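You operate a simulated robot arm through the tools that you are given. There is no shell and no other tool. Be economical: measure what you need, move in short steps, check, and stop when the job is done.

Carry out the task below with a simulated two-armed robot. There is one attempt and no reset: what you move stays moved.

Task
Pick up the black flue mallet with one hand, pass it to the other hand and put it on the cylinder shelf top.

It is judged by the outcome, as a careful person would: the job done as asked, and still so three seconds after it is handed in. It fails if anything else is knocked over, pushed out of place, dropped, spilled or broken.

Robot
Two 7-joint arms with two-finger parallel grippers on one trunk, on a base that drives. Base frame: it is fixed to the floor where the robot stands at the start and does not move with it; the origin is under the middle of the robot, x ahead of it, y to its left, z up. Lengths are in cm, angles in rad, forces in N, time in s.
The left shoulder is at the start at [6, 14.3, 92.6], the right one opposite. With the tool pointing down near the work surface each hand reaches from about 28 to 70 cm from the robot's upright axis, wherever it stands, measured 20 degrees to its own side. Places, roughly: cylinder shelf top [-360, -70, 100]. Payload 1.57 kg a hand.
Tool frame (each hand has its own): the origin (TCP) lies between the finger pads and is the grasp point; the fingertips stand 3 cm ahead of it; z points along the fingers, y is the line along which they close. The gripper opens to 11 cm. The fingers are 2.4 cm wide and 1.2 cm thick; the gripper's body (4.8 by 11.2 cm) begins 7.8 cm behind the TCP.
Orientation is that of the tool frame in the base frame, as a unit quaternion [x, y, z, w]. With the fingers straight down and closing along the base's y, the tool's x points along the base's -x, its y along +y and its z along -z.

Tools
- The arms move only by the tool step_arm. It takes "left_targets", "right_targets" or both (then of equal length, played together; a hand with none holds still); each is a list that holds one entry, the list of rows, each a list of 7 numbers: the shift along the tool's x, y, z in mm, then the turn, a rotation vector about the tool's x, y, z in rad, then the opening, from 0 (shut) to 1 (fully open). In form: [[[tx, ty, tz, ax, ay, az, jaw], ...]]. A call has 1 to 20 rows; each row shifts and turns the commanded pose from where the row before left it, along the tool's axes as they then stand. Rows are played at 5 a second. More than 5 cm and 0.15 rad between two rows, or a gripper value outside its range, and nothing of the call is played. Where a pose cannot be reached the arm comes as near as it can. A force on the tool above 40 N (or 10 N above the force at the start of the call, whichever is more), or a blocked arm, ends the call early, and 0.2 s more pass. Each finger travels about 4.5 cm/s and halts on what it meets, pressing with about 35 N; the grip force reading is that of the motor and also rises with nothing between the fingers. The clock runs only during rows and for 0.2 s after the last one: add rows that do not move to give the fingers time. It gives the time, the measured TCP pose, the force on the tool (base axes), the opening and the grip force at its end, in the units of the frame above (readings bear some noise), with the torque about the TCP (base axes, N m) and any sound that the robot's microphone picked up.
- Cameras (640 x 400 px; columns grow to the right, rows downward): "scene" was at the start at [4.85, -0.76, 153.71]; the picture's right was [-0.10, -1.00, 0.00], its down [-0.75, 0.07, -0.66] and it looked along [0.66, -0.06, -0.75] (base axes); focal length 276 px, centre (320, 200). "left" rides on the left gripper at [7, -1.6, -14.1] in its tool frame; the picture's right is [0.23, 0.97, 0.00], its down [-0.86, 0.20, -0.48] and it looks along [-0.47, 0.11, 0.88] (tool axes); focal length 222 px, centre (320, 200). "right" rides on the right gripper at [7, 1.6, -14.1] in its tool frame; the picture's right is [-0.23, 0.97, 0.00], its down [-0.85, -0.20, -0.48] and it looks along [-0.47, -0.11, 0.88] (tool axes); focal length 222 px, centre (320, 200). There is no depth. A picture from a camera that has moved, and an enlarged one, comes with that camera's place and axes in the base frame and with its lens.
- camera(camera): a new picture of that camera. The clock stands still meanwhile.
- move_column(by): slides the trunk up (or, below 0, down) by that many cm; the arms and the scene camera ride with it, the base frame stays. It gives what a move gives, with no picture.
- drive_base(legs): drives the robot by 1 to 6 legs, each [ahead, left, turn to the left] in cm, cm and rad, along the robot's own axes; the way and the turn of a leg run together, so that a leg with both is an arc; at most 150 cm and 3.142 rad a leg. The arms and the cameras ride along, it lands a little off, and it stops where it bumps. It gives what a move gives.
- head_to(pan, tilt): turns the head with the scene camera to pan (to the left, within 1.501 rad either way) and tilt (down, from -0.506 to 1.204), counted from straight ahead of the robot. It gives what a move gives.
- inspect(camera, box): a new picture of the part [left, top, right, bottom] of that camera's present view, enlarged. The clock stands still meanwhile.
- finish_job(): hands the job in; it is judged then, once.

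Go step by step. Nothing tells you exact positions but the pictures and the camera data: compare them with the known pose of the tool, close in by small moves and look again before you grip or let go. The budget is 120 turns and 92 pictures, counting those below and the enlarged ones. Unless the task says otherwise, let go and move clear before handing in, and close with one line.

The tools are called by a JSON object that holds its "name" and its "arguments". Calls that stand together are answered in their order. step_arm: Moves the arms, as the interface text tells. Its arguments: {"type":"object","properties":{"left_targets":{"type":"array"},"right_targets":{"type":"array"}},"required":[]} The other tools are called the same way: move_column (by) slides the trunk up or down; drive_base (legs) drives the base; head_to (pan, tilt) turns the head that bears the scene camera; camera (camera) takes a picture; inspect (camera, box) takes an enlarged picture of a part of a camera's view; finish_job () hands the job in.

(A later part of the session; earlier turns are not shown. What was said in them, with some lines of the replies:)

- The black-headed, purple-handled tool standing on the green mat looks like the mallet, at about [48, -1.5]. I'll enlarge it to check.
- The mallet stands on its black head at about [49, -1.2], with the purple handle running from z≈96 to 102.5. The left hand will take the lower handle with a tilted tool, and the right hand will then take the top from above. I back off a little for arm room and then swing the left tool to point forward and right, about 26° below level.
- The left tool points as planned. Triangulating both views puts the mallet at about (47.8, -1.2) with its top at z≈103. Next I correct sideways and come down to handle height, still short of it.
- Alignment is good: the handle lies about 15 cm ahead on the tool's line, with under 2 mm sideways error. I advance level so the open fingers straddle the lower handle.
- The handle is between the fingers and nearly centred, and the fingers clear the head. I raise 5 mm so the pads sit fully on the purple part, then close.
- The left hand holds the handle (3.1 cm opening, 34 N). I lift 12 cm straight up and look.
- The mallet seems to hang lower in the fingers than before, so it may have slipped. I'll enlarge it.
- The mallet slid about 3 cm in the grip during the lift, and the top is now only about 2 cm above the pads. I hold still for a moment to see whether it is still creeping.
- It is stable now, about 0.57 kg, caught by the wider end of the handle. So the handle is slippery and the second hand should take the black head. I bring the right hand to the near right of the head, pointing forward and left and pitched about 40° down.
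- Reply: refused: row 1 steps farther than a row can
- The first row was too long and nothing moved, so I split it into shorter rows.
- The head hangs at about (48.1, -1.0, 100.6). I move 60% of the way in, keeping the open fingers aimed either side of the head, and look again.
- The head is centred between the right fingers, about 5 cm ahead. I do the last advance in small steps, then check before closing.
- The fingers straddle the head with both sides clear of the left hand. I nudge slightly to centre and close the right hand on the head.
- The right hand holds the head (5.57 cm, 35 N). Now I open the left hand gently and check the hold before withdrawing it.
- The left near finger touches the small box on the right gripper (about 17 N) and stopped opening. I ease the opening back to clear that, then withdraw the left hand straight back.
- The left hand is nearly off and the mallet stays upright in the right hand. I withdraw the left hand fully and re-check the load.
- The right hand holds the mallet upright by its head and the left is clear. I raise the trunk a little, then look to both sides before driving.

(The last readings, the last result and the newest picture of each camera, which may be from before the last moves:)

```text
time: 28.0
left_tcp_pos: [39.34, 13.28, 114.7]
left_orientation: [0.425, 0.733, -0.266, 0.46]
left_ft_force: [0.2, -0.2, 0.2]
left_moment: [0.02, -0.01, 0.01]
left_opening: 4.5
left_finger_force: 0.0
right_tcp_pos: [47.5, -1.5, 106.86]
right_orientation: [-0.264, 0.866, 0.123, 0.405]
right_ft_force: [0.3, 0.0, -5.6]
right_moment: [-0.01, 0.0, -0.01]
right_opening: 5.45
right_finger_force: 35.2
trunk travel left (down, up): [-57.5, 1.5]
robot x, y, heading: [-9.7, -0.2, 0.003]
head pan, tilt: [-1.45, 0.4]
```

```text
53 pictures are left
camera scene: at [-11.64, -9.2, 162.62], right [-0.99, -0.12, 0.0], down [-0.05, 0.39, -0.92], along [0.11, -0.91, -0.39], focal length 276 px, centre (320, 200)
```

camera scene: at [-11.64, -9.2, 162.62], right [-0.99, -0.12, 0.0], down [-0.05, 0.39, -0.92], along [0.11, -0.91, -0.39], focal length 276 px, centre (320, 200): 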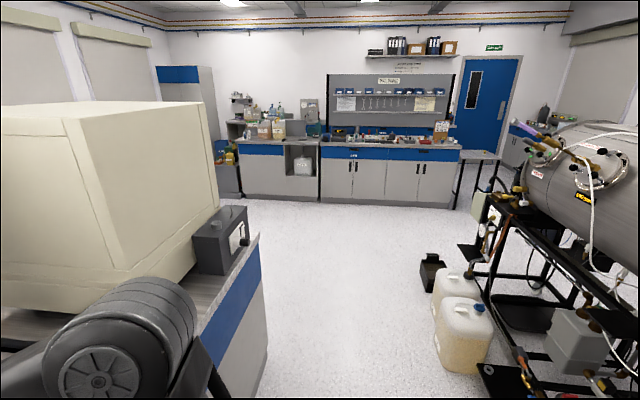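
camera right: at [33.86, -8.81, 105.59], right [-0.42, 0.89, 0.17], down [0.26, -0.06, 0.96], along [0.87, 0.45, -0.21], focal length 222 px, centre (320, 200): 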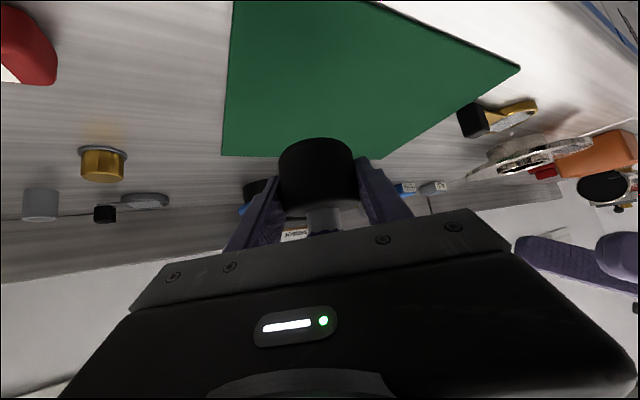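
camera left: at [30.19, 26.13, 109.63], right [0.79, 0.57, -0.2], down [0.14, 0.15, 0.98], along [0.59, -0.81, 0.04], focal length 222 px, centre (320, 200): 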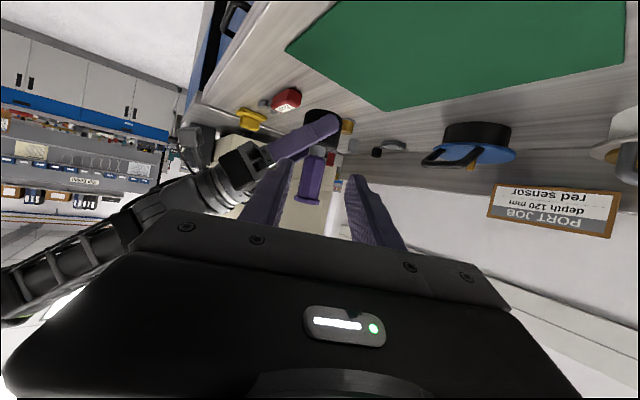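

The mallet load is steady at 5.6 N in the right hand. The opening has drifted from 5.57 to 5.45, so I check the grip up close and turn the head back.

{"name": "camera", "arguments": {"camera": "right"}}

{"name": "head_to", "arguments": {"pan": 0, "tilt": 0.85}}

{"name": "inspect", "arguments": {"camera": "scene", "box": [200, 110, 420, 247]}}

```text
52 pictures are left
camera right: at [33.85, -8.79, 110.6], right [-0.42, 0.89, 0.17], down [0.26, -0.06, 0.96], along [0.87, 0.45, -0.21], focal length 222 px, centre (320, 200)
```

right: 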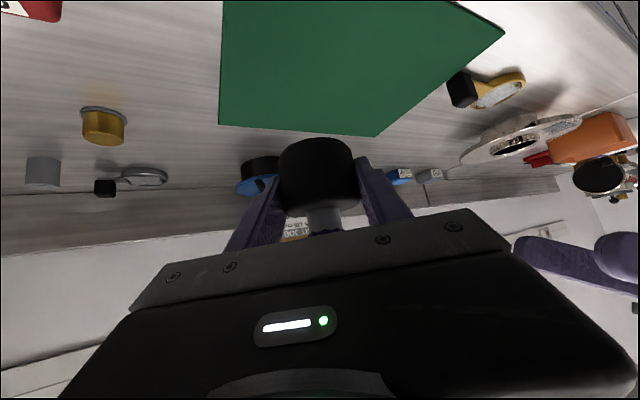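

```text
time: 29.6
left_tcp_pos: [39.41, 13.35, 114.65]
left_orientation: [0.425, 0.733, -0.266, 0.459]
left_ft_force: [0.2, 0.1, 0.0]
left_moment: [-0.01, 0.01, -0.01]
left_opening: 4.52
left_finger_force: 0.1
right_tcp_pos: [47.41, -1.53, 106.86]
right_orientation: [-0.264, 0.867, 0.123, 0.405]
right_ft_force: [1.4, 0.2, -5.5]
right_moment: [0.0, 0.1, 0.0]
right_opening: 5.48
right_finger_force: 35.1
trunk travel left (down, up): [-57.5, 1.5]
robot x, y, heading: [-10.0, -0.03, -0.007]
head pan, tilt: [0.0, 0.85]
```

```text
2.91 times, centred on (310, 178) of scene
camera zoom: at [-4.93, -0.01, 158.71], right [0.0, -1.0, 0.0], down [-0.75, 0.0, -0.66], along [0.66, 0.0, -0.75], focal length 802 px, centre (349, 262)
```

zoom: 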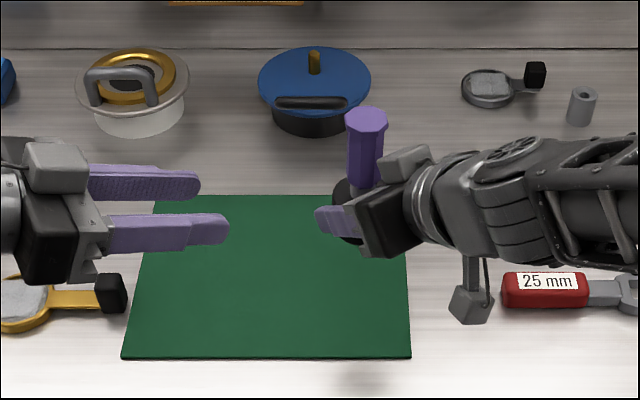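

The grip is unchanged and firm. I drive back 40 cm and look around toward the rear.

{"name": "drive_base", "arguments": {"legs": [[-40, 0, 0]]}}

{"name": "head_to", "arguments": {"pan": 1.5, "tilt": 0.5}}

{"name": "camera", "arguments": {"camera": "scene"}}

```text
time: 32.1
left_tcp_pos: [-0.81, 13.36, 114.78]
left_orientation: [0.425, 0.732, -0.266, 0.461]
left_ft_force: [0.1, 0.5, 0.2]
left_moment: [0.02, -0.02, 0.02]
left_opening: 4.46
left_finger_force: 0.1
right_tcp_pos: [7.19, -1.53, 106.98]
right_orientation: [-0.265, 0.866, 0.124, 0.405]
right_ft_force: [-0.2, 0.6, -4.7]
right_moment: [-0.01, 0.02, 0.0]
right_opening: 5.43
right_finger_force: 35.1
trunk travel left (down, up): [-57.5, 1.5]
robot x, y, heading: [-50.26, -0.01, -0.004]
head pan, tilt: [0.0, 0.85]
```

```text
time: 33.7
left_tcp_pos: [-0.72, 13.19, 114.59]
left_orientation: [0.425, 0.733, -0.266, 0.459]
left_ft_force: [1.0, 1.6, 0.0]
left_moment: [-0.04, 0.01, 0.02]
left_opening: 4.52
left_finger_force: 0.0
right_tcp_pos: [7.32, -1.58, 106.86]
right_orientation: [-0.264, 0.867, 0.123, 0.405]
right_ft_force: [-0.1, 0.9, -5.6]
right_moment: [-0.03, 0.04, 0.0]
right_opening: 5.46
right_finger_force: 35.2
trunk travel left (down, up): [-57.5, 1.5]
robot x, y, heading: [-49.89, 0.02, 0.003]
head pan, tilt: [1.499, 0.499]
```

```text
50 pictures are left
camera scene: at [-52.26, 9.11, 161.71], right [1.0, -0.07, 0.0], down [-0.04, -0.48, -0.88], along [0.06, 0.88, -0.48], focal length 276 px, centre (320, 200)
```

scene: 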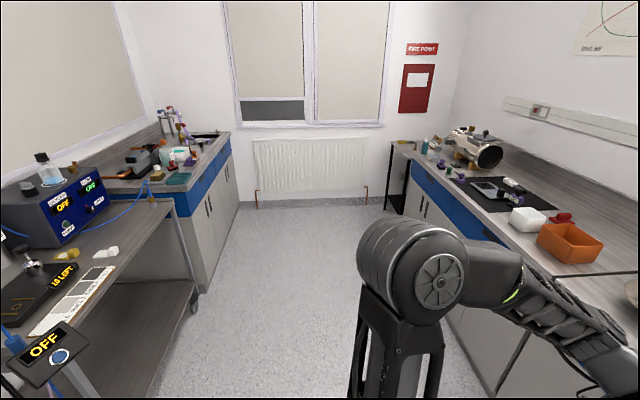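

There is an apparatus bench behind on the left, its edge around x≈-112 to -130. I look to the right rear as well.

{"name": "head_to", "arguments": {"pan": -1.5, "tilt": 0.5}}

{"name": "camera", "arguments": {"camera": "scene"}}

```text
time: 36.3
left_tcp_pos: [-0.86, 13.36, 114.6]
left_orientation: [0.424, 0.733, -0.266, 0.46]
left_ft_force: [0.4, -0.7, 0.3]
left_moment: [-0.03, -0.01, 0.03]
left_opening: 4.49
left_finger_force: 0.0
right_tcp_pos: [7.35, -1.61, 106.91]
right_orientation: [-0.264, 0.867, 0.123, 0.405]
right_ft_force: [-0.2, 0.2, -5.6]
right_moment: [0.0, 0.03, -0.03]
right_opening: 5.41
right_finger_force: 35.0
trunk travel left (down, up): [-57.5, 1.5]
robot x, y, heading: [-50.08, -0.14, -0.003]
head pan, tilt: [-1.499, 0.499]
```

```text
49 pictures are left
camera scene: at [-52.29, -9.04, 161.71], right [-1.0, -0.07, 0.0], down [-0.03, 0.48, -0.88], along [0.06, -0.88, -0.48], focal length 276 px, centre (320, 200)
```

scene: 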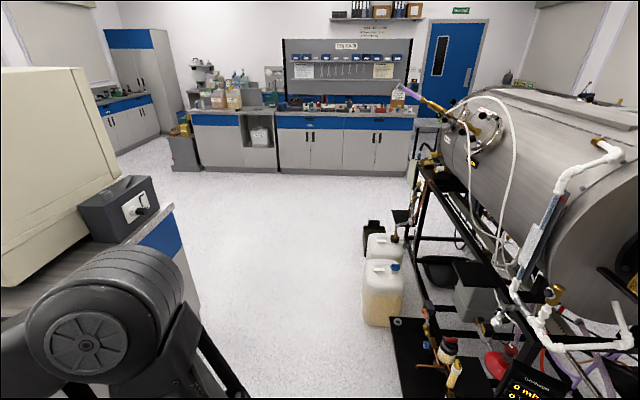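

The boiler rig lies behind on the right from about x≈-90, so I need to see straight behind. I turn right by 1 rad in the clear aisle and look back.

{"name": "drive_base", "arguments": {"legs": [[0, 0, -1.0]]}}

{"name": "camera", "arguments": {"camera": "scene"}}

```text
time: 39.2
left_tcp_pos: [-12.03, -33.91, 114.66]
left_orientation: [0.722, 0.443, -0.452, 0.278]
left_ft_force: [0.9, 0.3, 0.1]
left_moment: [0.01, -0.01, 0.0]
left_opening: 4.5
left_finger_force: 0.0
right_tcp_pos: [-20.02, -48.8, 106.85]
right_orientation: [0.18, 0.888, -0.085, 0.415]
right_ft_force: [-0.3, 0.2, -5.6]
right_moment: [0.05, 0.02, 0.0]
right_opening: 5.47
right_finger_force: 35.2
trunk travel left (down, up): [-57.5, 1.5]
robot x, y, heading: [-50.22, 0.4, -0.994]
head pan, tilt: [-1.499, 0.499]
```

```text
48 pictures are left
camera scene: at [-58.86, -3.02, 161.71], right [-0.6, 0.8, 0.0], down [0.38, 0.29, -0.88], along [-0.7, -0.53, -0.48], focal length 276 px, centre (320, 200)
```

scene: 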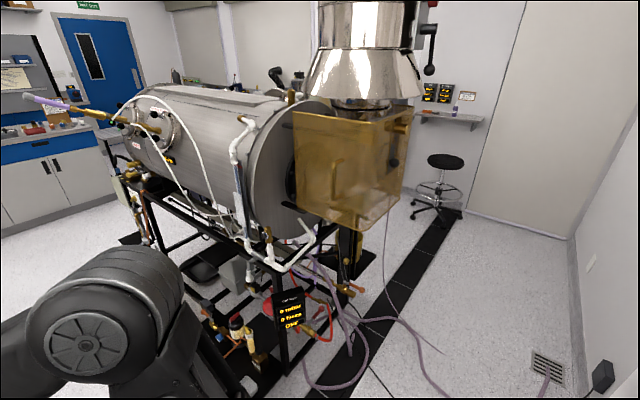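

The small wall shelf with meters on it, at about (-380, -74), is the cylinder shelf. The direct way is a corridor past the rig's end, y≈-30 to 60, with some hoses on the floor. I pan the camera the other way to study it and the shelf.

{"name": "inspect", "arguments": {"camera": "scene", "box": [390, 60, 550, 160]}}

{"name": "inspect", "arguments": {"camera": "scene", "box": [240, 200, 640, 400]}}

```text
4.00 times, centred on (470, 110) of scene
camera zoom: at [-58.86, -3.02, 161.71], right [-0.6, 0.8, 0.0], down [0.38, 0.29, -0.88], along [-0.7, -0.53, -0.48], focal length 1103 px, centre (-280, 560)
```

zoom: 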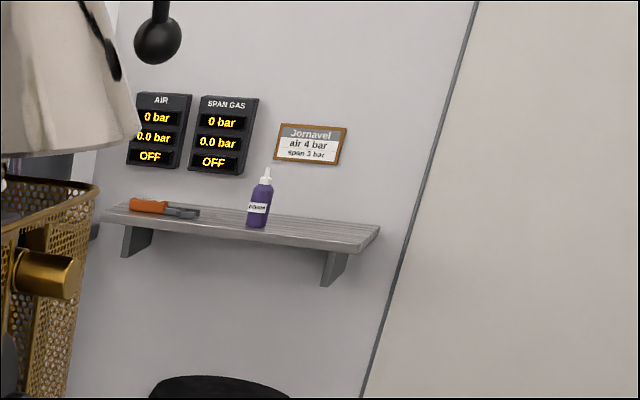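

```text
1.60 times, centred on (440, 300) of scene
camera zoom: at [-58.86, -3.02, 161.71], right [-0.6, 0.8, 0.0], down [0.38, 0.29, -0.88], along [-0.7, -0.53, -0.48], focal length 441 px, centre (128, 40)
```

zoom: 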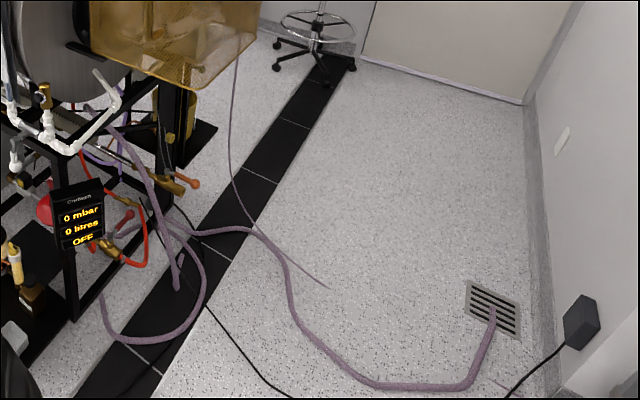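

The shelf holds a screwdriver and a small bottle, and its right-hand part is free. I turn to face it; the swept circle of about 61 cm is clear of the rig and benches. Then I look at the corridor.

{"name": "drive_base", "arguments": {"legs": [[0, 0, -2.147]]}}

{"name": "head_to", "arguments": {"pan": 0, "tilt": 0.45}}

{"name": "camera", "arguments": {"camera": "scene"}}

```text
time: 44.7
left_tcp_pos: [-99.21, -13.82, 114.74]
left_orientation: [0.736, -0.42, -0.461, -0.262]
left_ft_force: [-0.3, 0.2, 0.1]
left_moment: [0.04, 0.03, 0.02]
left_opening: 4.5
left_finger_force: 0.1
right_tcp_pos: [-107.49, 0.91, 106.64]
right_orientation: [0.865, 0.27, -0.404, 0.126]
right_ft_force: [0.0, 0.6, -5.8]
right_moment: [-0.01, -0.04, -0.02]
right_opening: 5.46
right_finger_force: 34.9
trunk travel left (down, up): [-57.5, 1.5]
robot x, y, heading: [-50.21, -0.07, -3.125]
head pan, tilt: [-1.499, 0.499]
```

```text
time: 46.3
left_tcp_pos: [-99.17, -13.73, 114.67]
left_orientation: [0.736, -0.42, -0.462, -0.263]
left_ft_force: [-0.5, 0.1, 0.5]
left_moment: [-0.01, -0.01, 0.01]
left_opening: 4.53
left_finger_force: 0.1
right_tcp_pos: [-107.38, 0.85, 106.76]
right_orientation: [0.865, 0.27, -0.405, 0.126]
right_ft_force: [0.1, 0.5, -5.5]
right_moment: [0.01, -0.03, 0.05]
right_opening: 5.45
right_finger_force: 35.2
trunk travel left (down, up): [-57.5, 1.5]
robot x, y, heading: [-50.13, 0.03, -3.131]
head pan, tilt: [0.0, 0.45]
```

```text
45 pictures are left
camera scene: at [-56.26, -0.03, 162.15], right [-0.01, 1.0, 0.0], down [0.44, 0.0, -0.9], along [-0.9, -0.01, -0.44], focal length 276 px, centre (320, 200)
```

scene: 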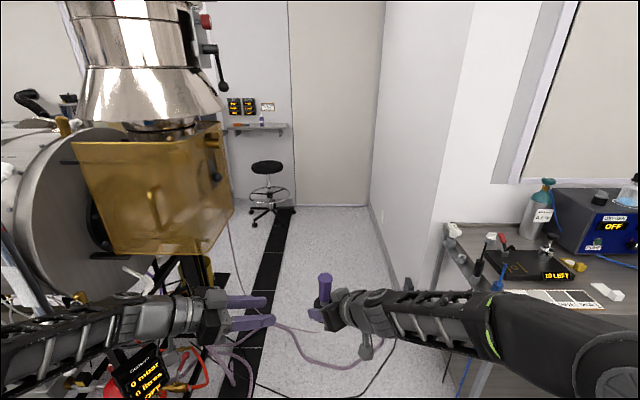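

The arms stick out about ±55 cm sideways and the passage, y≈-47 to 57, is only about 104 cm wide. I swing both tools to point straight ahead and stretch the arms forward to make the robot narrower.

{"name": "step_arm", "arguments": {"left_targets": [[[0, 0, 0, -0.118, 0, -0.0564, 0.41], [0, 0, 0, -0.118, 0, -0.0564, 0.41], [0, 0, 0, -0.118, 0, -0.0564, 0.41], [0, 0, 0, -0.118, 0, -0.0564, 0.41], [0, 0, 0, -0.118, 0, -0.0564, 0.41], [0, 0, 0, -0.118, 0, -0.0564, 0.41], [0, 0, 0, -0.118, 0, -0.0564, 0.41], [0, 0, 0, -0.118, 0, -0.0564, 0.41], [-16, 8, 33, 0, 0, 0, 0.41], [-16, 8, 33, 0, 0, 0, 0.41], [-16, 8, 33, 0, 0, 0, 0.41], [-16, 8, 33, 0, 0, 0, 0.41], [-16, 8, 33, 0, 0, 0, 0.41], [-16, 8, 33, 0, 0, 0, 0.41]]], "right_targets": [[[0, 0, 0, 0.0904, 0, 0.0759, 0], [0, 0, 0, 0.0904, 0, 0.0759, 0], [0, 0, 0, 0.0904, 0, 0.0759, 0], [0, 0, 0, 0.0904, 0, 0.0759, 0], [0, 0, 0, 0.0904, 0, 0.0759, 0], [-8, 0, 9.5, 0, 0, 0, 0], [-14, 0, 17, 0, 0, 0, 0], [-16, 0, 19, 0, 0, 0, 0], [-16, 0, 19, 0, 0, 0, 0], [-16, 0, 19, 0, 0, 0, 0], [-16, 0, 19, 0, 0, 0, 0], [-16, 0, 19, 0, 0, 0, 0], [-14, 0, 17, 0, 0, 0, 0], [-8, 0, 9.5, 0, 0, 0, 0]]]}}

{"name": "head_to", "arguments": {"pan": 0, "tilt": 0.6}}

{"name": "camera", "arguments": {"camera": "scene"}}

```text
time: 49.3
left_tcp_pos: [-121.52, -18.62, 114.77]
left_orientation: [0.847, 0.003, -0.532, 0.004]
left_ft_force: [-1.1, 0.3, -0.1]
left_moment: [0.02, 0.0, 0.0]
left_opening: 4.51
left_finger_force: 0.0
left hand out of reach, approached as far as the arm can: row 7
right_tcp_pos: [-126.75, 0.85, 106.76]
right_orientation: [0.907, 0.006, -0.422, 0.002]
right_ft_force: [-0.3, -0.6, -5.9]
right_moment: [-0.01, -0.08, -0.02]
right_opening: 5.47
right_finger_force: 35.2
trunk travel left (down, up): [-57.5, 1.5]
robot x, y, heading: [-49.97, 0.14, -3.132]
head pan, tilt: [0.0, 0.45]
```

```text
time: 50.0
left_tcp_pos: [-121.47, -18.48, 114.84]
left_orientation: [0.846, 0.003, -0.533, 0.005]
left_ft_force: [-0.6, -0.5, -0.2]
left_moment: [-0.02, 0.03, 0.0]
left_opening: 4.51
left_finger_force: 0.1
right_tcp_pos: [-126.7, 0.92, 106.7]
right_orientation: [0.906, 0.005, -0.422, 0.002]
right_ft_force: [0.5, 0.3, -6.4]
right_moment: [0.04, -0.03, -0.01]
right_opening: 5.43
right_finger_force: 35.5
trunk travel left (down, up): [-57.5, 1.5]
robot x, y, heading: [-50.04, 0.17, -3.129]
head pan, tilt: [0.0, 0.6]
```

```text
44 pictures are left
camera scene: at [-55.95, -0.03, 160.8], right [-0.01, 1.0, 0.0], down [0.57, 0.01, -0.82], along [-0.82, -0.01, -0.57], focal length 276 px, centre (320, 200)
```

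scene: 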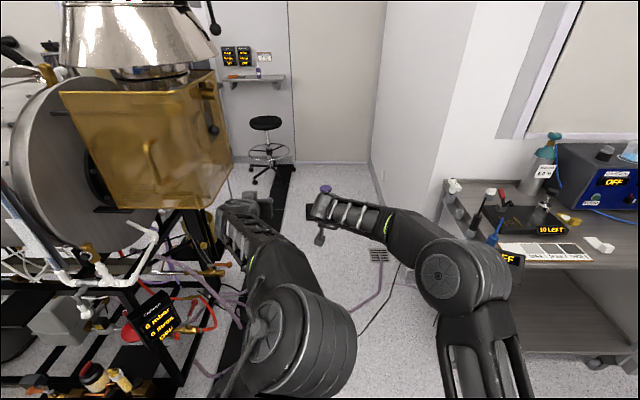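

Both arms are now in front; the robot spans about y=-30 to +45, fitting the passage with roughly 15 cm each side. I drive ahead in two checked stages.

{"name": "drive_base", "arguments": {"legs": [[50, 0, 0]]}}

{"name": "camera", "arguments": {"camera": "scene"}}

```text
time: 52.9
left_tcp_pos: [-170.87, -19.08, 114.76]
left_orientation: [0.847, 0.003, -0.532, 0.004]
left_ft_force: [-0.2, 0.5, -0.6]
left_moment: [0.0, 0.03, 0.01]
left_opening: 4.5
left_finger_force: 0.0
right_tcp_pos: [-176.1, 0.26, 106.83]
right_orientation: [0.906, 0.006, -0.423, 0.003]
right_ft_force: [-0.3, 0.1, -5.4]
right_moment: [0.01, -0.02, -0.02]
right_opening: 5.47
right_finger_force: 35.1
trunk travel left (down, up): [-57.5, 1.5]
robot x, y, heading: [-99.49, -0.27, -3.131]
head pan, tilt: [0.0, 0.6]
```

```text
43 pictures are left
camera scene: at [-105.4, -0.56, 160.79], right [-0.01, 1.0, 0.0], down [0.57, 0.01, -0.82], along [-0.82, -0.01, -0.57], focal length 276 px, centre (320, 200)
```

scene: 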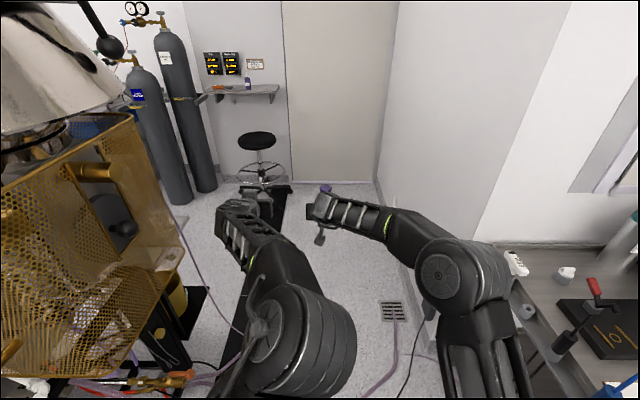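

The passage is clear; the gas cylinders stand left of the shelf. I continue ahead, edging slightly left for symmetry.

{"name": "drive_base", "arguments": {"legs": [[60, 4, 0]]}}

{"name": "camera", "arguments": {"camera": "scene"}}

```text
time: 56.3
left_tcp_pos: [-230.85, -23.2, 114.78]
left_orientation: [0.847, 0.001, -0.532, 0.003]
left_ft_force: [-0.1, 0.1, 0.0]
left_moment: [0.01, 0.0, 0.02]
left_opening: 4.53
left_finger_force: 0.0
right_tcp_pos: [-236.03, -3.77, 106.79]
right_orientation: [0.906, 0.004, -0.422, 0.002]
right_ft_force: [-0.3, -0.1, -5.8]
right_moment: [0.01, -0.06, 0.04]
right_opening: 5.46
right_finger_force: 34.7
trunk travel left (down, up): [-57.5, 1.5]
robot x, y, heading: [-159.6, -4.81, -3.134]
head pan, tilt: [0.0, 0.6]
```

```text
42 pictures are left
camera scene: at [-165.33, -5.09, 160.79], right [-0.01, 1.0, 0.0], down [0.57, 0.0, -0.82], along [-0.82, 0.0, -0.57], focal length 276 px, centre (320, 200)
```

scene: 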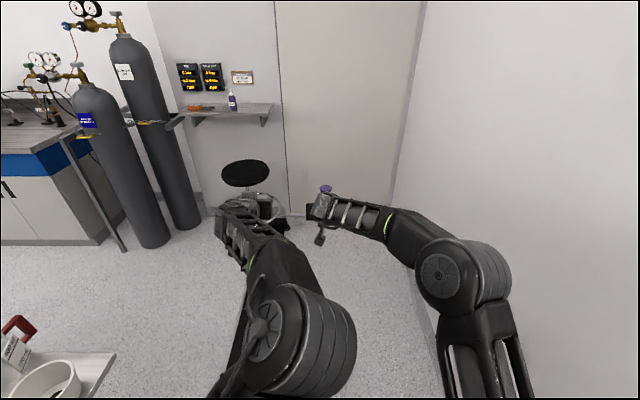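

Now the shelf is well in view. I enlarge it to locate its edges, the bottle and the stool.

{"name": "inspect", "arguments": {"camera": "scene", "box": [150, 50, 330, 162]}}

{"name": "inspect", "arguments": {"camera": "scene", "box": [180, 140, 380, 265]}}

```text
3.56 times, centred on (240, 106) of scene
camera zoom: at [-165.33, -5.09, 160.79], right [-0.01, 1.0, 0.0], down [0.57, 0.0, -0.82], along [-0.82, 0.0, -0.57], focal length 980 px, centre (604, 534)
```

zoom: 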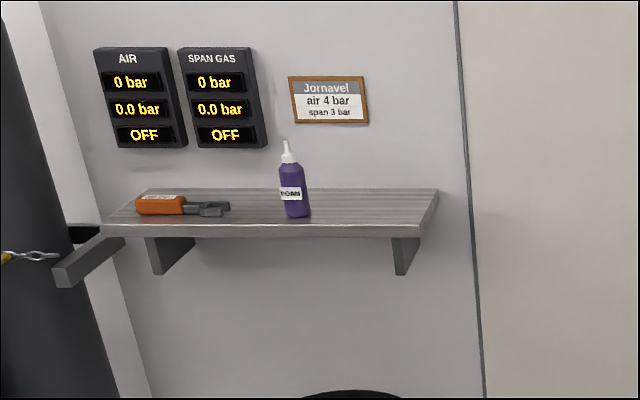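

```text
3.20 times, centred on (280, 202) of scene
camera zoom: at [-165.33, -5.09, 160.79], right [-0.01, 1.0, 0.0], down [0.57, 0.0, -0.82], along [-0.82, 0.0, -0.57], focal length 882 px, centre (448, 192)
```

zoom: 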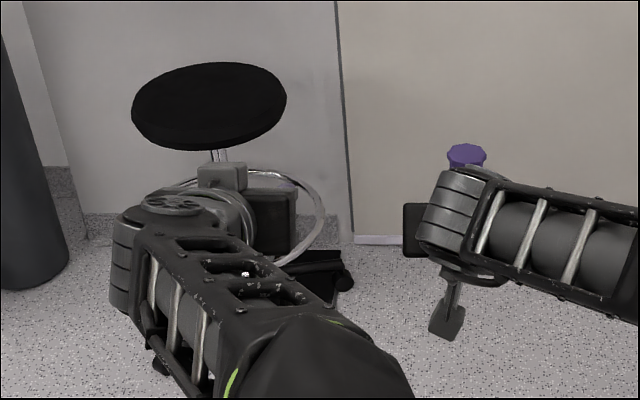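

The shelf top spans y≈-107 to -43, with the bottle at about y≈-71; the stool stands in front at about (-340, -58). I'll put the mallet near the right end, y≈-51, coming in at an angle from the right of the stool. First I drive on, raise the right hand and pull the left hand back.

{"name": "drive_base", "arguments": {"legs": [[75, 0, 0]]}}

{"name": "step_arm", "arguments": {"left_targets": [[[10, 0, -30, 0, 0, 0, 0.41], [10, 4, -30, 0, 0, 0, 0.41], [10, 4, -30, 0, 0, 0, 0.41], [10, 4, -30, 0, 0, 0, 0.41], [10, 4, -30, 0, 0, 0, 0.41], [10, 4, -30, 0, 0, 0, 0.41], [10, 0, -30, 0, 0, 0, 0.41], [10, 0, -30, 0, 0, 0, 0.41], [0, 0, 0, 0, 0, 0, 0.41]]], "right_targets": [[[-4, 0, -3.3, 0, 0, 0, 0], [-9, 0, -7.5, 0, 0, 0, 0], [-9, 0, -7.5, 0, 0, 0, 0], [-9, 0, -7.5, 0, 0, 0, 0], [-9, 0, -7.5, 0, 0, 0, 0], [-9, 0, -7.5, 0, 0, 0, 0], [-9, 0, -7.5, 0, 0, 0, 0], [-4, 0, -3.3, 0, 0, 0, 0], [0, 0, 0, 0, 0, 0, 0]]]}}

{"name": "camera", "arguments": {"camera": "scene"}}

{"name": "camera", "arguments": {"camera": "right"}}

```text
time: 60.4
left_tcp_pos: [-306.94, -21.42, 114.81]
left_orientation: [0.847, -0.009, -0.532, -0.003]
left_ft_force: [0.5, -0.4, -1.2]
left_moment: [0.02, 0.0, -0.01]
left_opening: 4.49
left_finger_force: 0.0
right_tcp_pos: [-311.67, -1.87, 106.77]
right_orientation: [0.907, -0.006, -0.422, -0.003]
right_ft_force: [-0.6, 0.5, -6.1]
right_moment: [-0.01, -0.01, 0.02]
right_opening: 5.43
right_finger_force: 35.3
trunk travel left (down, up): [-57.5, 1.5]
robot x, y, heading: [-235.23, -4.59, 3.13]
head pan, tilt: [0.0, 0.6]
```

```text
time: 62.1
left_tcp_pos: [-283.19, -32.72, 114.5]
left_orientation: [0.863, 0.083, -0.496, 0.052]
left_ft_force: [0.0, -0.4, -0.6]
left_moment: [0.05, 0.04, 0.02]
left_opening: 4.52
left_finger_force: 0.0
left hand out of reach, approached as far as the arm can: row 8
right_tcp_pos: [-311.65, -1.91, 114.47]
right_orientation: [0.907, -0.005, -0.42, -0.002]
right_ft_force: [-0.1, 0.7, -5.4]
right_moment: [-0.04, -0.05, 0.02]
right_opening: 5.46
right_finger_force: 34.8
trunk travel left (down, up): [-57.5, 1.5]
robot x, y, heading: [-235.12, -4.73, 3.133]
head pan, tilt: [0.0, 0.6]
stopped in row 8 (left hand): the arm was blocked; the commanded pose is now the measured one
```

```text
39 pictures are left
camera scene: at [-240.92, -4.59, 160.79], right [0.01, 1.0, 0.0], down [0.57, -0.01, -0.82], along [-0.82, 0.01, -0.57], focal length 276 px, centre (320, 200)
```

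scene: 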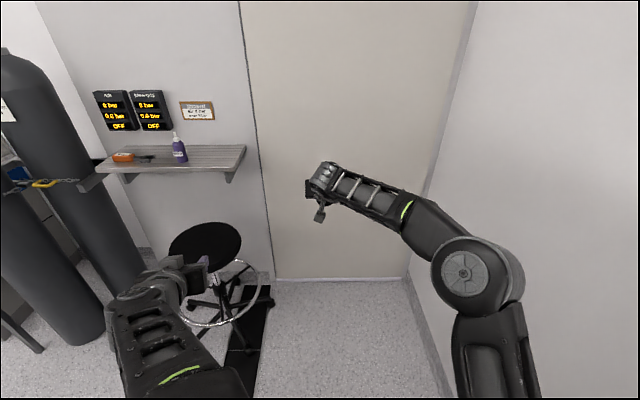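

```text
38 pictures are left
camera right: at [-296.37, -3.8, 118.28], right [-0.16, -0.97, 0.17], down [-0.18, 0.2, 0.96], along [-0.97, 0.12, -0.21], focal length 222 px, centre (320, 200)
```

right: 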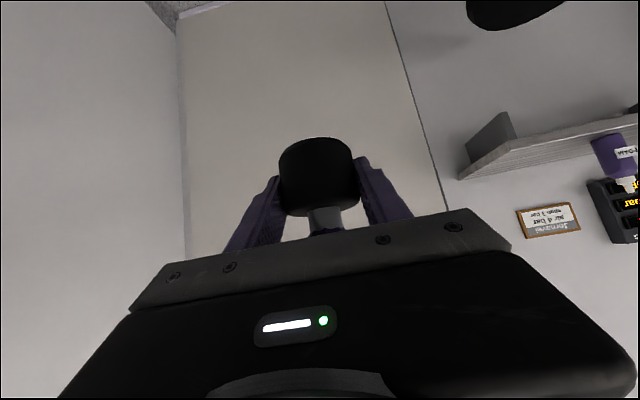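

The left hand is back out of the way. I enlarge the right camera's view of the shelf to fix its height.

{"name": "inspect", "arguments": {"camera": "right", "box": [430, 80, 640, 220]}}

{"name": "inspect", "arguments": {"camera": "scene", "box": [80, 110, 280, 235]}}

```text
2.86 times, centred on (535, 150) of right
camera zoom: at [-296.37, -3.8, 118.28], right [-0.16, -0.97, 0.17], down [-0.18, 0.2, 0.96], along [-0.97, 0.12, -0.21], focal length 635 px, centre (-294, 343)
```

zoom: 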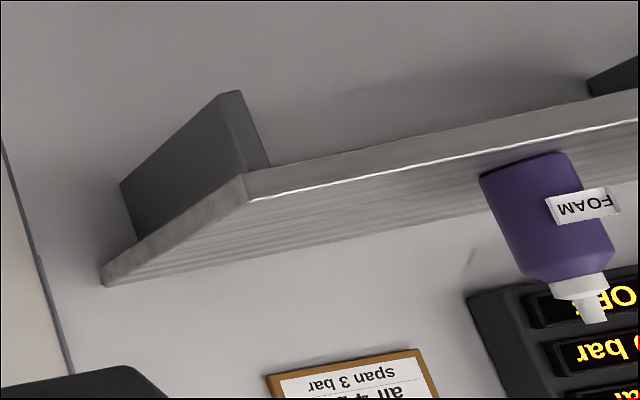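

```text
3.20 times, centred on (180, 172) of scene
camera zoom: at [-240.92, -4.59, 160.79], right [0.01, 1.0, 0.0], down [0.57, -0.01, -0.82], along [-0.82, 0.01, -0.57], focal length 882 px, centre (768, 288)
```

zoom: 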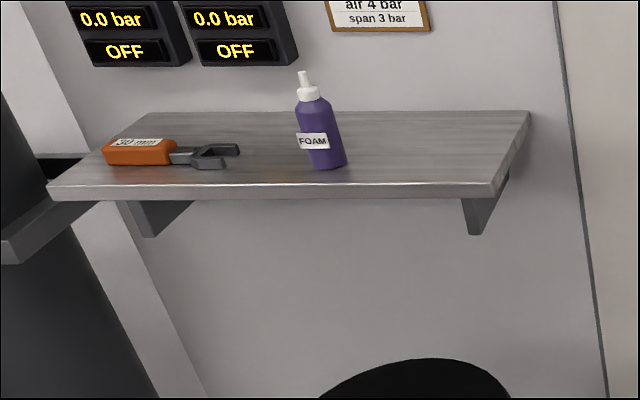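

The shelf top comes out at z≈103, its front edge at x≈-351.7 and right end at y≈-43, with the bottle at (-358, -68). The target is (-360, -53). I drive to a standoff 18 cm short, turned about 29° left, with the mallet bottom near z≈111.

{"name": "drive_base", "arguments": {"legs": [[20, 4.6, 0], [0, 0, 0.508], [18, -9.8, 0]]}}

{"name": "head_to", "arguments": {"pan": 0.1, "tilt": 0.65}}

{"name": "camera", "arguments": {"camera": "scene"}}

{"name": "camera", "arguments": {"camera": "right"}}

```text
time: 66.5
left_tcp_pos: [-303.87, -57.63, 114.43]
left_orientation: [0.813, 0.303, -0.464, 0.178]
left_ft_force: [-0.2, 0.0, 0.6]
left_moment: [0.01, -0.05, 0.0]
left_opening: 4.52
left_finger_force: 0.1
right_tcp_pos: [-343.84, -45.08, 114.53]
right_orientation: [0.877, 0.229, -0.408, 0.107]
right_ft_force: [-0.5, 0.3, -5.8]
right_moment: [0.0, -0.08, 0.03]
right_opening: 5.47
right_finger_force: 35.3
trunk travel left (down, up): [-57.5, 1.5]
robot x, y, heading: [-275.84, -9.57, -2.634]
head pan, tilt: [0.0, 0.6]
```

```text
time: 67.1
left_tcp_pos: [-303.6, -57.52, 114.55]
left_orientation: [0.813, 0.304, -0.464, 0.178]
left_ft_force: [-1.1, 1.2, -0.1]
left_moment: [-0.01, -0.01, -0.01]
left_opening: 4.51
left_finger_force: 0.1
right_tcp_pos: [-343.77, -44.93, 114.67]
right_orientation: [0.878, 0.228, -0.408, 0.105]
right_ft_force: [0.3, -0.8, -5.8]
right_moment: [0.0, -0.05, 0.0]
right_opening: 5.46
right_finger_force: 34.7
trunk travel left (down, up): [-57.5, 1.5]
robot x, y, heading: [-276.0, -9.41, -2.635]
head pan, tilt: [0.099, 0.649]
```

```text
35 pictures are left
camera scene: at [-280.46, -12.83, 160.37], right [-0.57, 0.82, 0.0], down [0.5, 0.34, -0.8], along [-0.65, -0.45, -0.6], focal length 276 px, centre (320, 200)
```

scene: 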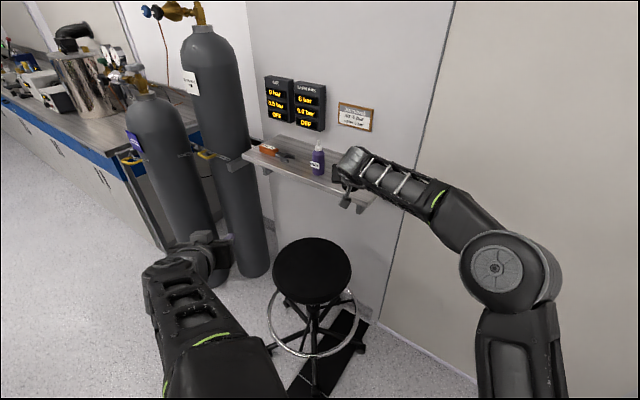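

```text
34 pictures are left
camera right: at [-329.6, -39.09, 118.36], right [0.35, -0.92, 0.17], down [-0.26, 0.08, 0.96], along [-0.9, -0.38, -0.21], focal length 222 px, centre (320, 200)
```

right: 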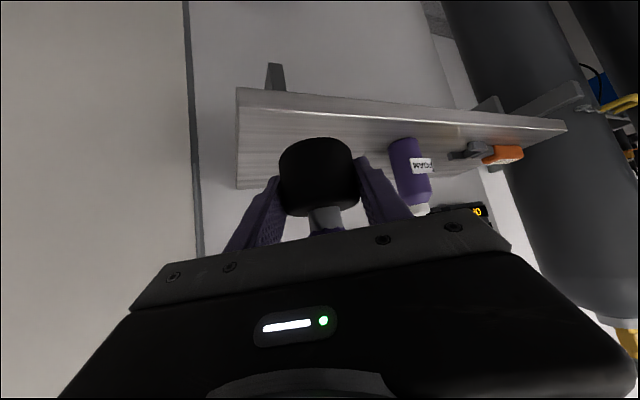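

Estimates agree: shelf top z≈103, bottle (-358, -68), mallet axis now at (-344.4, -45.3) about 8 cm above. I drive the remaining 17 cm so the mallet is over the target.

{"name": "drive_base", "arguments": {"legs": [[17, -0.8, 0]]}}

{"name": "camera", "arguments": {"camera": "right"}}

{"name": "camera", "arguments": {"camera": "scene"}}

{"name": "camera", "arguments": {"camera": "left"}}

```text
time: 68.6
left_tcp_pos: [-318.89, -65.19, 114.47]
left_orientation: [0.813, 0.304, -0.463, 0.177]
left_ft_force: [-0.5, -0.1, -0.6]
left_moment: [-0.01, -0.02, 0.01]
left_opening: 4.52
left_finger_force: 0.1
right_tcp_pos: [-358.95, -52.71, 114.48]
right_orientation: [0.877, 0.23, -0.408, 0.108]
right_ft_force: [-0.3, 0.7, -6.7]
right_moment: [0.0, -0.03, 0.03]
right_opening: 5.46
right_finger_force: 35.1
trunk travel left (down, up): [-57.5, 1.5]
robot x, y, heading: [-291.07, -17.01, -2.634]
head pan, tilt: [0.099, 0.649]
```

```text
33 pictures are left
camera right: at [-344.81, -46.8, 118.29], right [0.35, -0.92, 0.17], down [-0.26, 0.08, 0.96], along [-0.9, -0.38, -0.21], focal length 222 px, centre (320, 200)
```

right: 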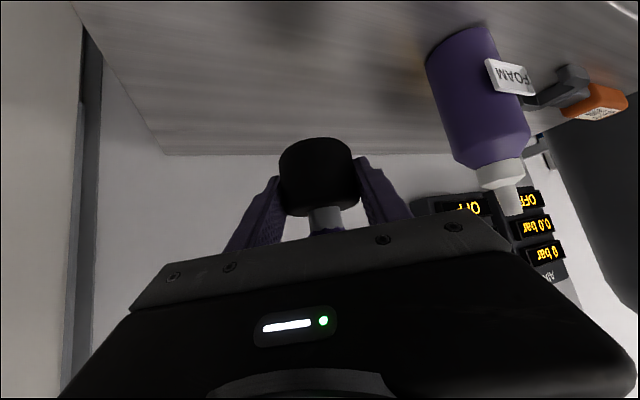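

```text
32 pictures are left
camera scene: at [-295.77, -20.44, 160.36], right [-0.57, 0.82, 0.0], down [0.5, 0.35, -0.8], along [-0.65, -0.46, -0.61], focal length 276 px, centre (320, 200)
```

scene: 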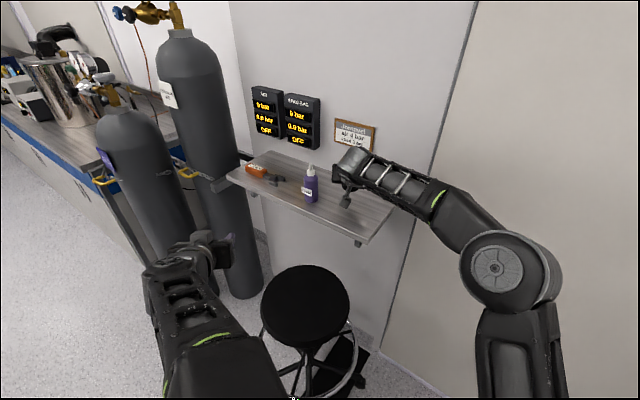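

```text
31 pictures are left
camera left: at [-308.1, -53.64, 115.76], right [0.73, -0.66, -0.19], down [0.11, -0.16, 0.98], along [-0.67, -0.74, -0.04], focal length 222 px, centre (320, 200)
```

left: 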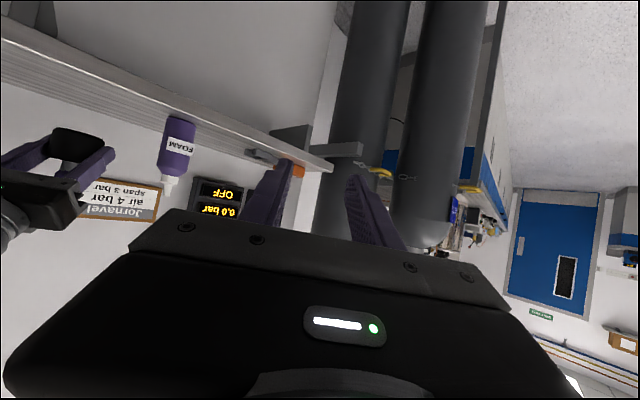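

The left camera gives a good side view: the mallet bottom is at z≈111 over the shelf, 15 cm from the bottle. I lower by 5.5 cm and re-check.

{"name": "step_arm", "arguments": {"right_targets": [[[5, 0, 4.2, 0, 0, 0, 0], [10, 0, 8.5, 0, 0, 0, 0], [10, 0, 8.5, 0, 0, 0, 0], [10, 0, 8.5, 0, 0, 0, 0], [7, 0, 5.9, 0, 0, 0, 0], [0, 0, 0, 0, 0, 0, 0]]]}}

{"name": "inspect", "arguments": {"camera": "left", "box": [0, 0, 220, 240]}}

{"name": "camera", "arguments": {"camera": "right"}}

```text
time: 70.0
left_tcp_pos: [-318.89, -65.17, 114.54]
left_orientation: [0.812, 0.304, -0.465, 0.178]
left_ft_force: [-0.8, -0.3, -0.2]
left_moment: [-0.01, 0.0, -0.02]
left_opening: 4.49
left_finger_force: 0.0
right_tcp_pos: [-358.88, -52.7, 109.05]
right_orientation: [0.877, 0.23, -0.408, 0.107]
right_ft_force: [-1.3, 0.2, -5.6]
right_moment: [0.02, -0.05, 0.0]
right_opening: 5.44
right_finger_force: 35.1
trunk travel left (down, up): [-57.5, 1.5]
robot x, y, heading: [-291.27, -16.72, -2.631]
head pan, tilt: [0.099, 0.649]
```

```text
1.67 times, centred on (110, 120) of left
camera zoom: at [-307.99, -53.59, 115.79], right [0.73, -0.66, -0.19], down [0.11, -0.16, 0.98], along [-0.67, -0.74, -0.04], focal length 370 px, centre (670, 333)
```

zoom: 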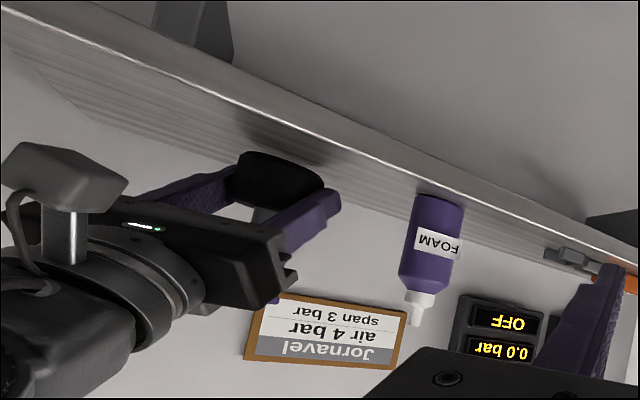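

```text
29 pictures are left
camera right: at [-344.76, -46.75, 112.8], right [0.35, -0.92, 0.17], down [-0.26, 0.08, 0.96], along [-0.9, -0.38, -0.21], focal length 222 px, centre (320, 200)
```

right: 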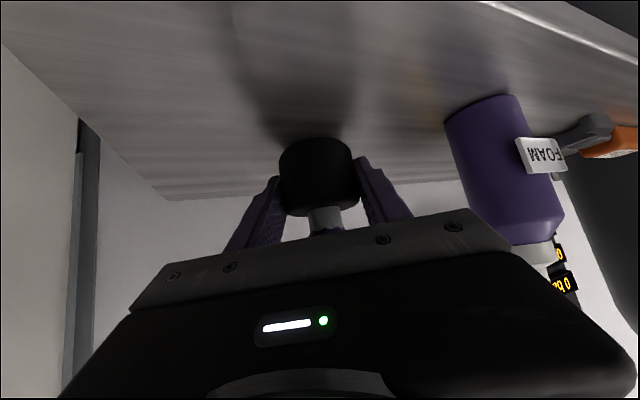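

The mallet bottom is about 2 cm above the shelf. I lower in small steps, watching the force.

{"name": "step_arm", "arguments": {"right_targets": [[[2.3, 0, 1.93, 0, 0, 0, 0], [2.3, 0, 1.93, 0, 0, 0, 0], [2.3, 0, 1.93, 0, 0, 0, 0], [2.3, 0, 1.93, 0, 0, 0, 0], [0, 0, 0, 0, 0, 0, 0]]]}}

{"name": "inspect", "arguments": {"camera": "left", "box": [30, 40, 150, 140]}}

```text
time: 71.2
left_tcp_pos: [-318.55, -64.98, 114.61]
left_orientation: [0.812, 0.303, -0.466, 0.178]
left_ft_force: [-0.2, -0.7, -0.3]
left_moment: [0.02, -0.01, -0.01]
left_opening: 4.53
left_finger_force: 0.1
right_tcp_pos: [-358.84, -52.6, 108.46]
right_orientation: [0.875, 0.229, -0.412, 0.109]
right_ft_force: [-4.2, 0.4, 20.5]
right_moment: [0.48, 0.02, 0.09]
right_opening: 5.44
right_finger_force: 35.2
trunk travel left (down, up): [-57.5, 1.5]
robot x, y, heading: [-291.22, -16.79, -2.633]
head pan, tilt: [0.099, 0.649]
```

```text
4.00 times, centred on (90, 90) of left
camera zoom: at [-307.84, -53.47, 115.89], right [0.73, -0.66, -0.19], down [0.11, -0.16, 0.98], along [-0.67, -0.74, -0.04], focal length 888 px, centre (1240, 640)
```

zoom: 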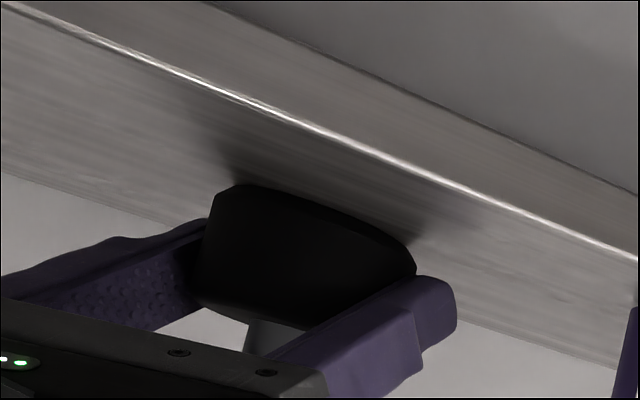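

The mallet has touched the shelf and is pressed with about 26 N. I ease up by about 5 mm to relieve the force while staying in contact.

{"name": "step_arm", "arguments": {"right_targets": [[[-1.9, 0, -1.6, 0, 0, 0, 0], [-1.5, 0, -1.3, 0, 0, 0, 0], [0, 0, 0, 0, 0, 0, 0]]]}}

{"name": "inspect", "arguments": {"camera": "left", "box": [30, 40, 150, 140]}}

```text
time: 72.0
left_tcp_pos: [-318.8, -65.1, 114.63]
left_orientation: [0.812, 0.304, -0.465, 0.178]
left_ft_force: [0.0, 0.2, -0.6]
left_moment: [0.01, 0.02, -0.03]
left_opening: 4.51
left_finger_force: 0.2
right_tcp_pos: [-358.8, -52.66, 108.48]
right_orientation: [0.877, 0.23, -0.408, 0.108]
right_ft_force: [-9.1, -2.9, 19.6]
right_moment: [0.33, 0.36, 0.17]
right_opening: 5.46
right_finger_force: 34.6
trunk travel left (down, up): [-57.5, 1.5]
robot x, y, heading: [-290.95, -16.95, -2.635]
head pan, tilt: [0.099, 0.649]
```

```text
4.00 times, centred on (90, 90) of left
camera zoom: at [-307.92, -53.54, 115.83], right [0.73, -0.66, -0.19], down [0.11, -0.16, 0.98], along [-0.67, -0.74, -0.04], focal length 888 px, centre (1240, 640)
```

zoom: 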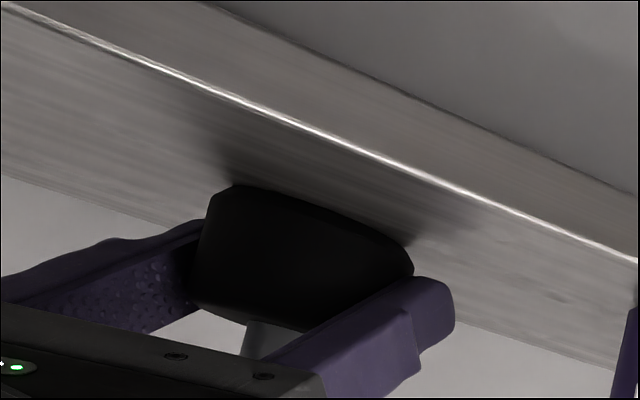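

It still presses about 25 N, so I ease up further in 2 mm steps.

{"name": "step_arm", "arguments": {"right_targets": [[[-1.5, 0, -1.3, 0, 0, 0, 0], [-1.5, 0, -1.3, 0, 0, 0, 0], [0, 0, 0, 0, 0, 0, 0]]]}}

```text
time: 72.8
left_tcp_pos: [-318.78, -65.17, 114.49]
left_orientation: [0.812, 0.304, -0.465, 0.178]
left_ft_force: [1.4, 0.0, -0.2]
left_moment: [0.0, -0.01, -0.02]
left_opening: 4.51
left_finger_force: 0.1
right_tcp_pos: [-358.81, -52.55, 108.46]
right_orientation: [0.878, 0.23, -0.407, 0.107]
right_ft_force: [-3.1, -0.8, -0.5]
right_moment: [0.08, 0.19, 0.1]
right_opening: 5.45
right_finger_force: 34.8
trunk travel left (down, up): [-57.5, 1.5]
robot x, y, heading: [-291.2, -17.04, -2.631]
head pan, tilt: [0.099, 0.649]
```

The mallet's weight now rests on the shelf, with the net force near zero. I open the right hand slowly and look.

{"name": "step_arm", "arguments": {"right_targets": [[[0, 0, 0, 0, 0, 0, 0.5], [0, 0, 0, 0, 0, 0, 0.53], [0, 0, 0, 0, 0, 0, 0.57], [0, 0, 0, 0, 0, 0, 0.62], [0, 0, 0, 0, 0, 0, 0.68], [0, 0, 0, 0, 0, 0, 0.74], [0, 0, 0, 0, 0, 0, 0.74], [0, 0, 0, 0, 0, 0, 0.74]]]}}

{"name": "inspect", "arguments": {"camera": "left", "box": [0, 20, 220, 220]}}

{"name": "camera", "arguments": {"camera": "right"}}

```text
time: 74.6
left_tcp_pos: [-318.74, -65.26, 114.65]
left_orientation: [0.812, 0.304, -0.465, 0.178]
left_ft_force: [-0.8, -0.4, -0.4]
left_moment: [0.01, 0.0, -0.01]
left_opening: 4.51
left_finger_force: 0.0
right_tcp_pos: [-358.63, -52.62, 108.7]
right_orientation: [0.877, 0.23, -0.409, 0.107]
right_ft_force: [-0.2, 0.4, -0.7]
right_moment: [0.0, -0.03, 0.03]
right_opening: 8.12
right_finger_force: 0.1
trunk travel left (down, up): [-57.5, 1.5]
robot x, y, heading: [-291.05, -16.7, -2.629]
head pan, tilt: [0.099, 0.649]
```

```text
2.00 times, centred on (110, 120) of left
camera zoom: at [-307.96, -53.57, 115.81], right [0.73, -0.66, -0.19], down [0.11, -0.16, 0.98], along [-0.67, -0.74, -0.04], focal length 444 px, centre (740, 360)
```

zoom: 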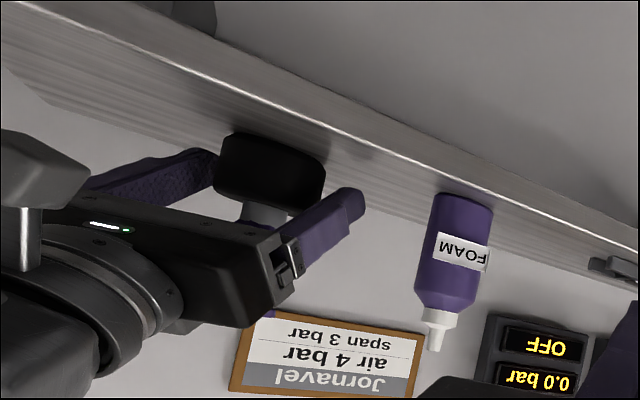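

```text
25 pictures are left
camera right: at [-344.64, -46.72, 112.55], right [0.35, -0.92, 0.17], down [-0.26, 0.08, 0.96], along [-0.9, -0.38, -0.21], focal length 222 px, centre (320, 200)
```

right: 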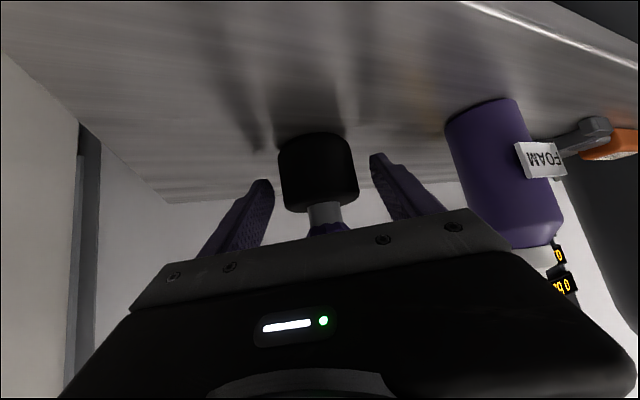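

The mallet stands on its own and the fingers are clear on both sides. I draw the right hand straight back along its tool axis, up and away.

{"name": "step_arm", "arguments": {"right_targets": [[[0, 0, -8, 0, 0, 0, 0.74], [0, 0, -14, 0, 0, 0, 0.74], [0, 0, -22, 0, 0, 0, 0.74], [0, 0, -28, 0, 0, 0, 0.74], [0, 0, -28, 0, 0, 0, 0.74], [0, 0, -28, 0, 0, 0, 0.74], [0, 0, -20, 0, 0, 0, 0.74], [0, 0, 0, 0, 0, 0, 0.74]]]}}

{"name": "camera", "arguments": {"camera": "right"}}

{"name": "camera", "arguments": {"camera": "scene"}}

```text
time: 76.4
left_tcp_pos: [-318.91, -65.18, 114.59]
left_orientation: [0.812, 0.304, -0.465, 0.179]
left_ft_force: [-0.7, -0.7, -0.3]
left_moment: [-0.01, 0.03, -0.04]
left_opening: 4.5
left_finger_force: 0.0
right_tcp_pos: [-348.93, -47.07, 118.23]
right_orientation: [0.877, 0.229, -0.409, 0.106]
right_ft_force: [-0.2, 0.6, -0.2]
right_moment: [-0.02, 0.03, -0.02]
right_opening: 8.14
right_finger_force: 0.0
trunk travel left (down, up): [-57.5, 1.5]
robot x, y, heading: [-290.82, -16.92, -2.637]
head pan, tilt: [0.099, 0.649]
```

```text
24 pictures are left
camera right: at [-334.8, -41.21, 122.02], right [0.35, -0.92, 0.17], down [-0.26, 0.08, 0.96], along [-0.9, -0.38, -0.21], focal length 222 px, centre (320, 200)
```

right: 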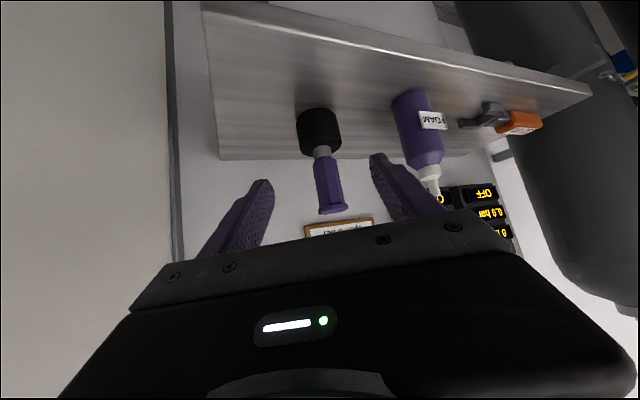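

```text
23 pictures are left
camera scene: at [-295.58, -20.34, 160.37], right [-0.57, 0.82, 0.0], down [0.5, 0.35, -0.8], along [-0.65, -0.46, -0.6], focal length 276 px, centre (320, 200)
```

scene: 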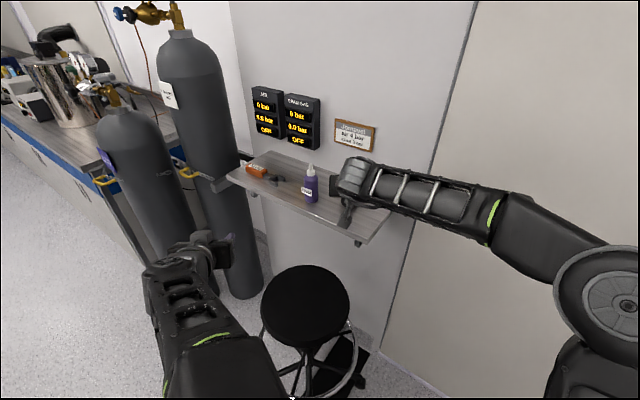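

The mallet stands upright on the shelf, clear of the bottle. I back the base off 15 cm and take a last look.

{"name": "drive_base", "arguments": {"legs": [[-15, 0, 0]]}}

{"name": "camera", "arguments": {"camera": "right"}}

```text
time: 77.8
left_tcp_pos: [-305.23, -57.65, 114.66]
left_orientation: [0.812, 0.305, -0.465, 0.179]
left_ft_force: [-0.1, 0.8, 0.6]
left_moment: [-0.01, -0.04, -0.06]
left_opening: 4.5
left_finger_force: 0.0
right_tcp_pos: [-335.54, -39.74, 118.38]
right_orientation: [0.876, 0.23, -0.41, 0.108]
right_ft_force: [-0.2, 0.6, -0.2]
right_moment: [0.03, -0.01, 0.0]
right_opening: 8.13
right_finger_force: 0.0
trunk travel left (down, up): [-57.5, 1.5]
robot x, y, heading: [-277.55, -9.4, -2.637]
head pan, tilt: [0.099, 0.649]
```

```text
22 pictures are left
camera right: at [-321.4, -33.73, 122.08], right [0.35, -0.92, 0.17], down [-0.26, 0.08, 0.96], along [-0.9, -0.38, -0.21], focal length 222 px, centre (320, 200)
```

right: 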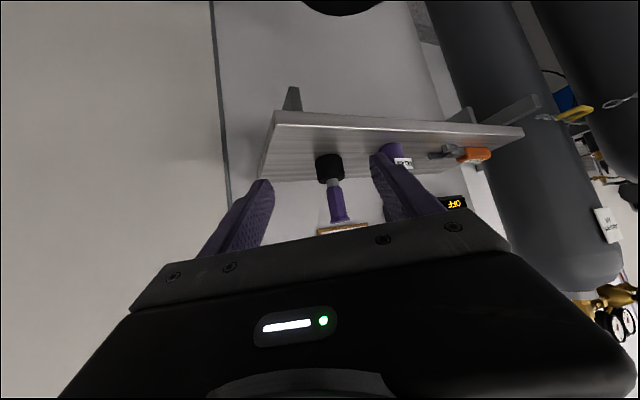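

The mallet stands steady on the shelf, the bottle and screwdriver are where they were, and both hands are clear, so I hand in.

{"name": "finish_job", "arguments": {}}

```text
The job is handed in.
```

The black flue mallet was picked up with the left hand, passed to the right, and now stands upright on the cylinder shelf top, with the bottle and screwdriver beside it undisturbed.
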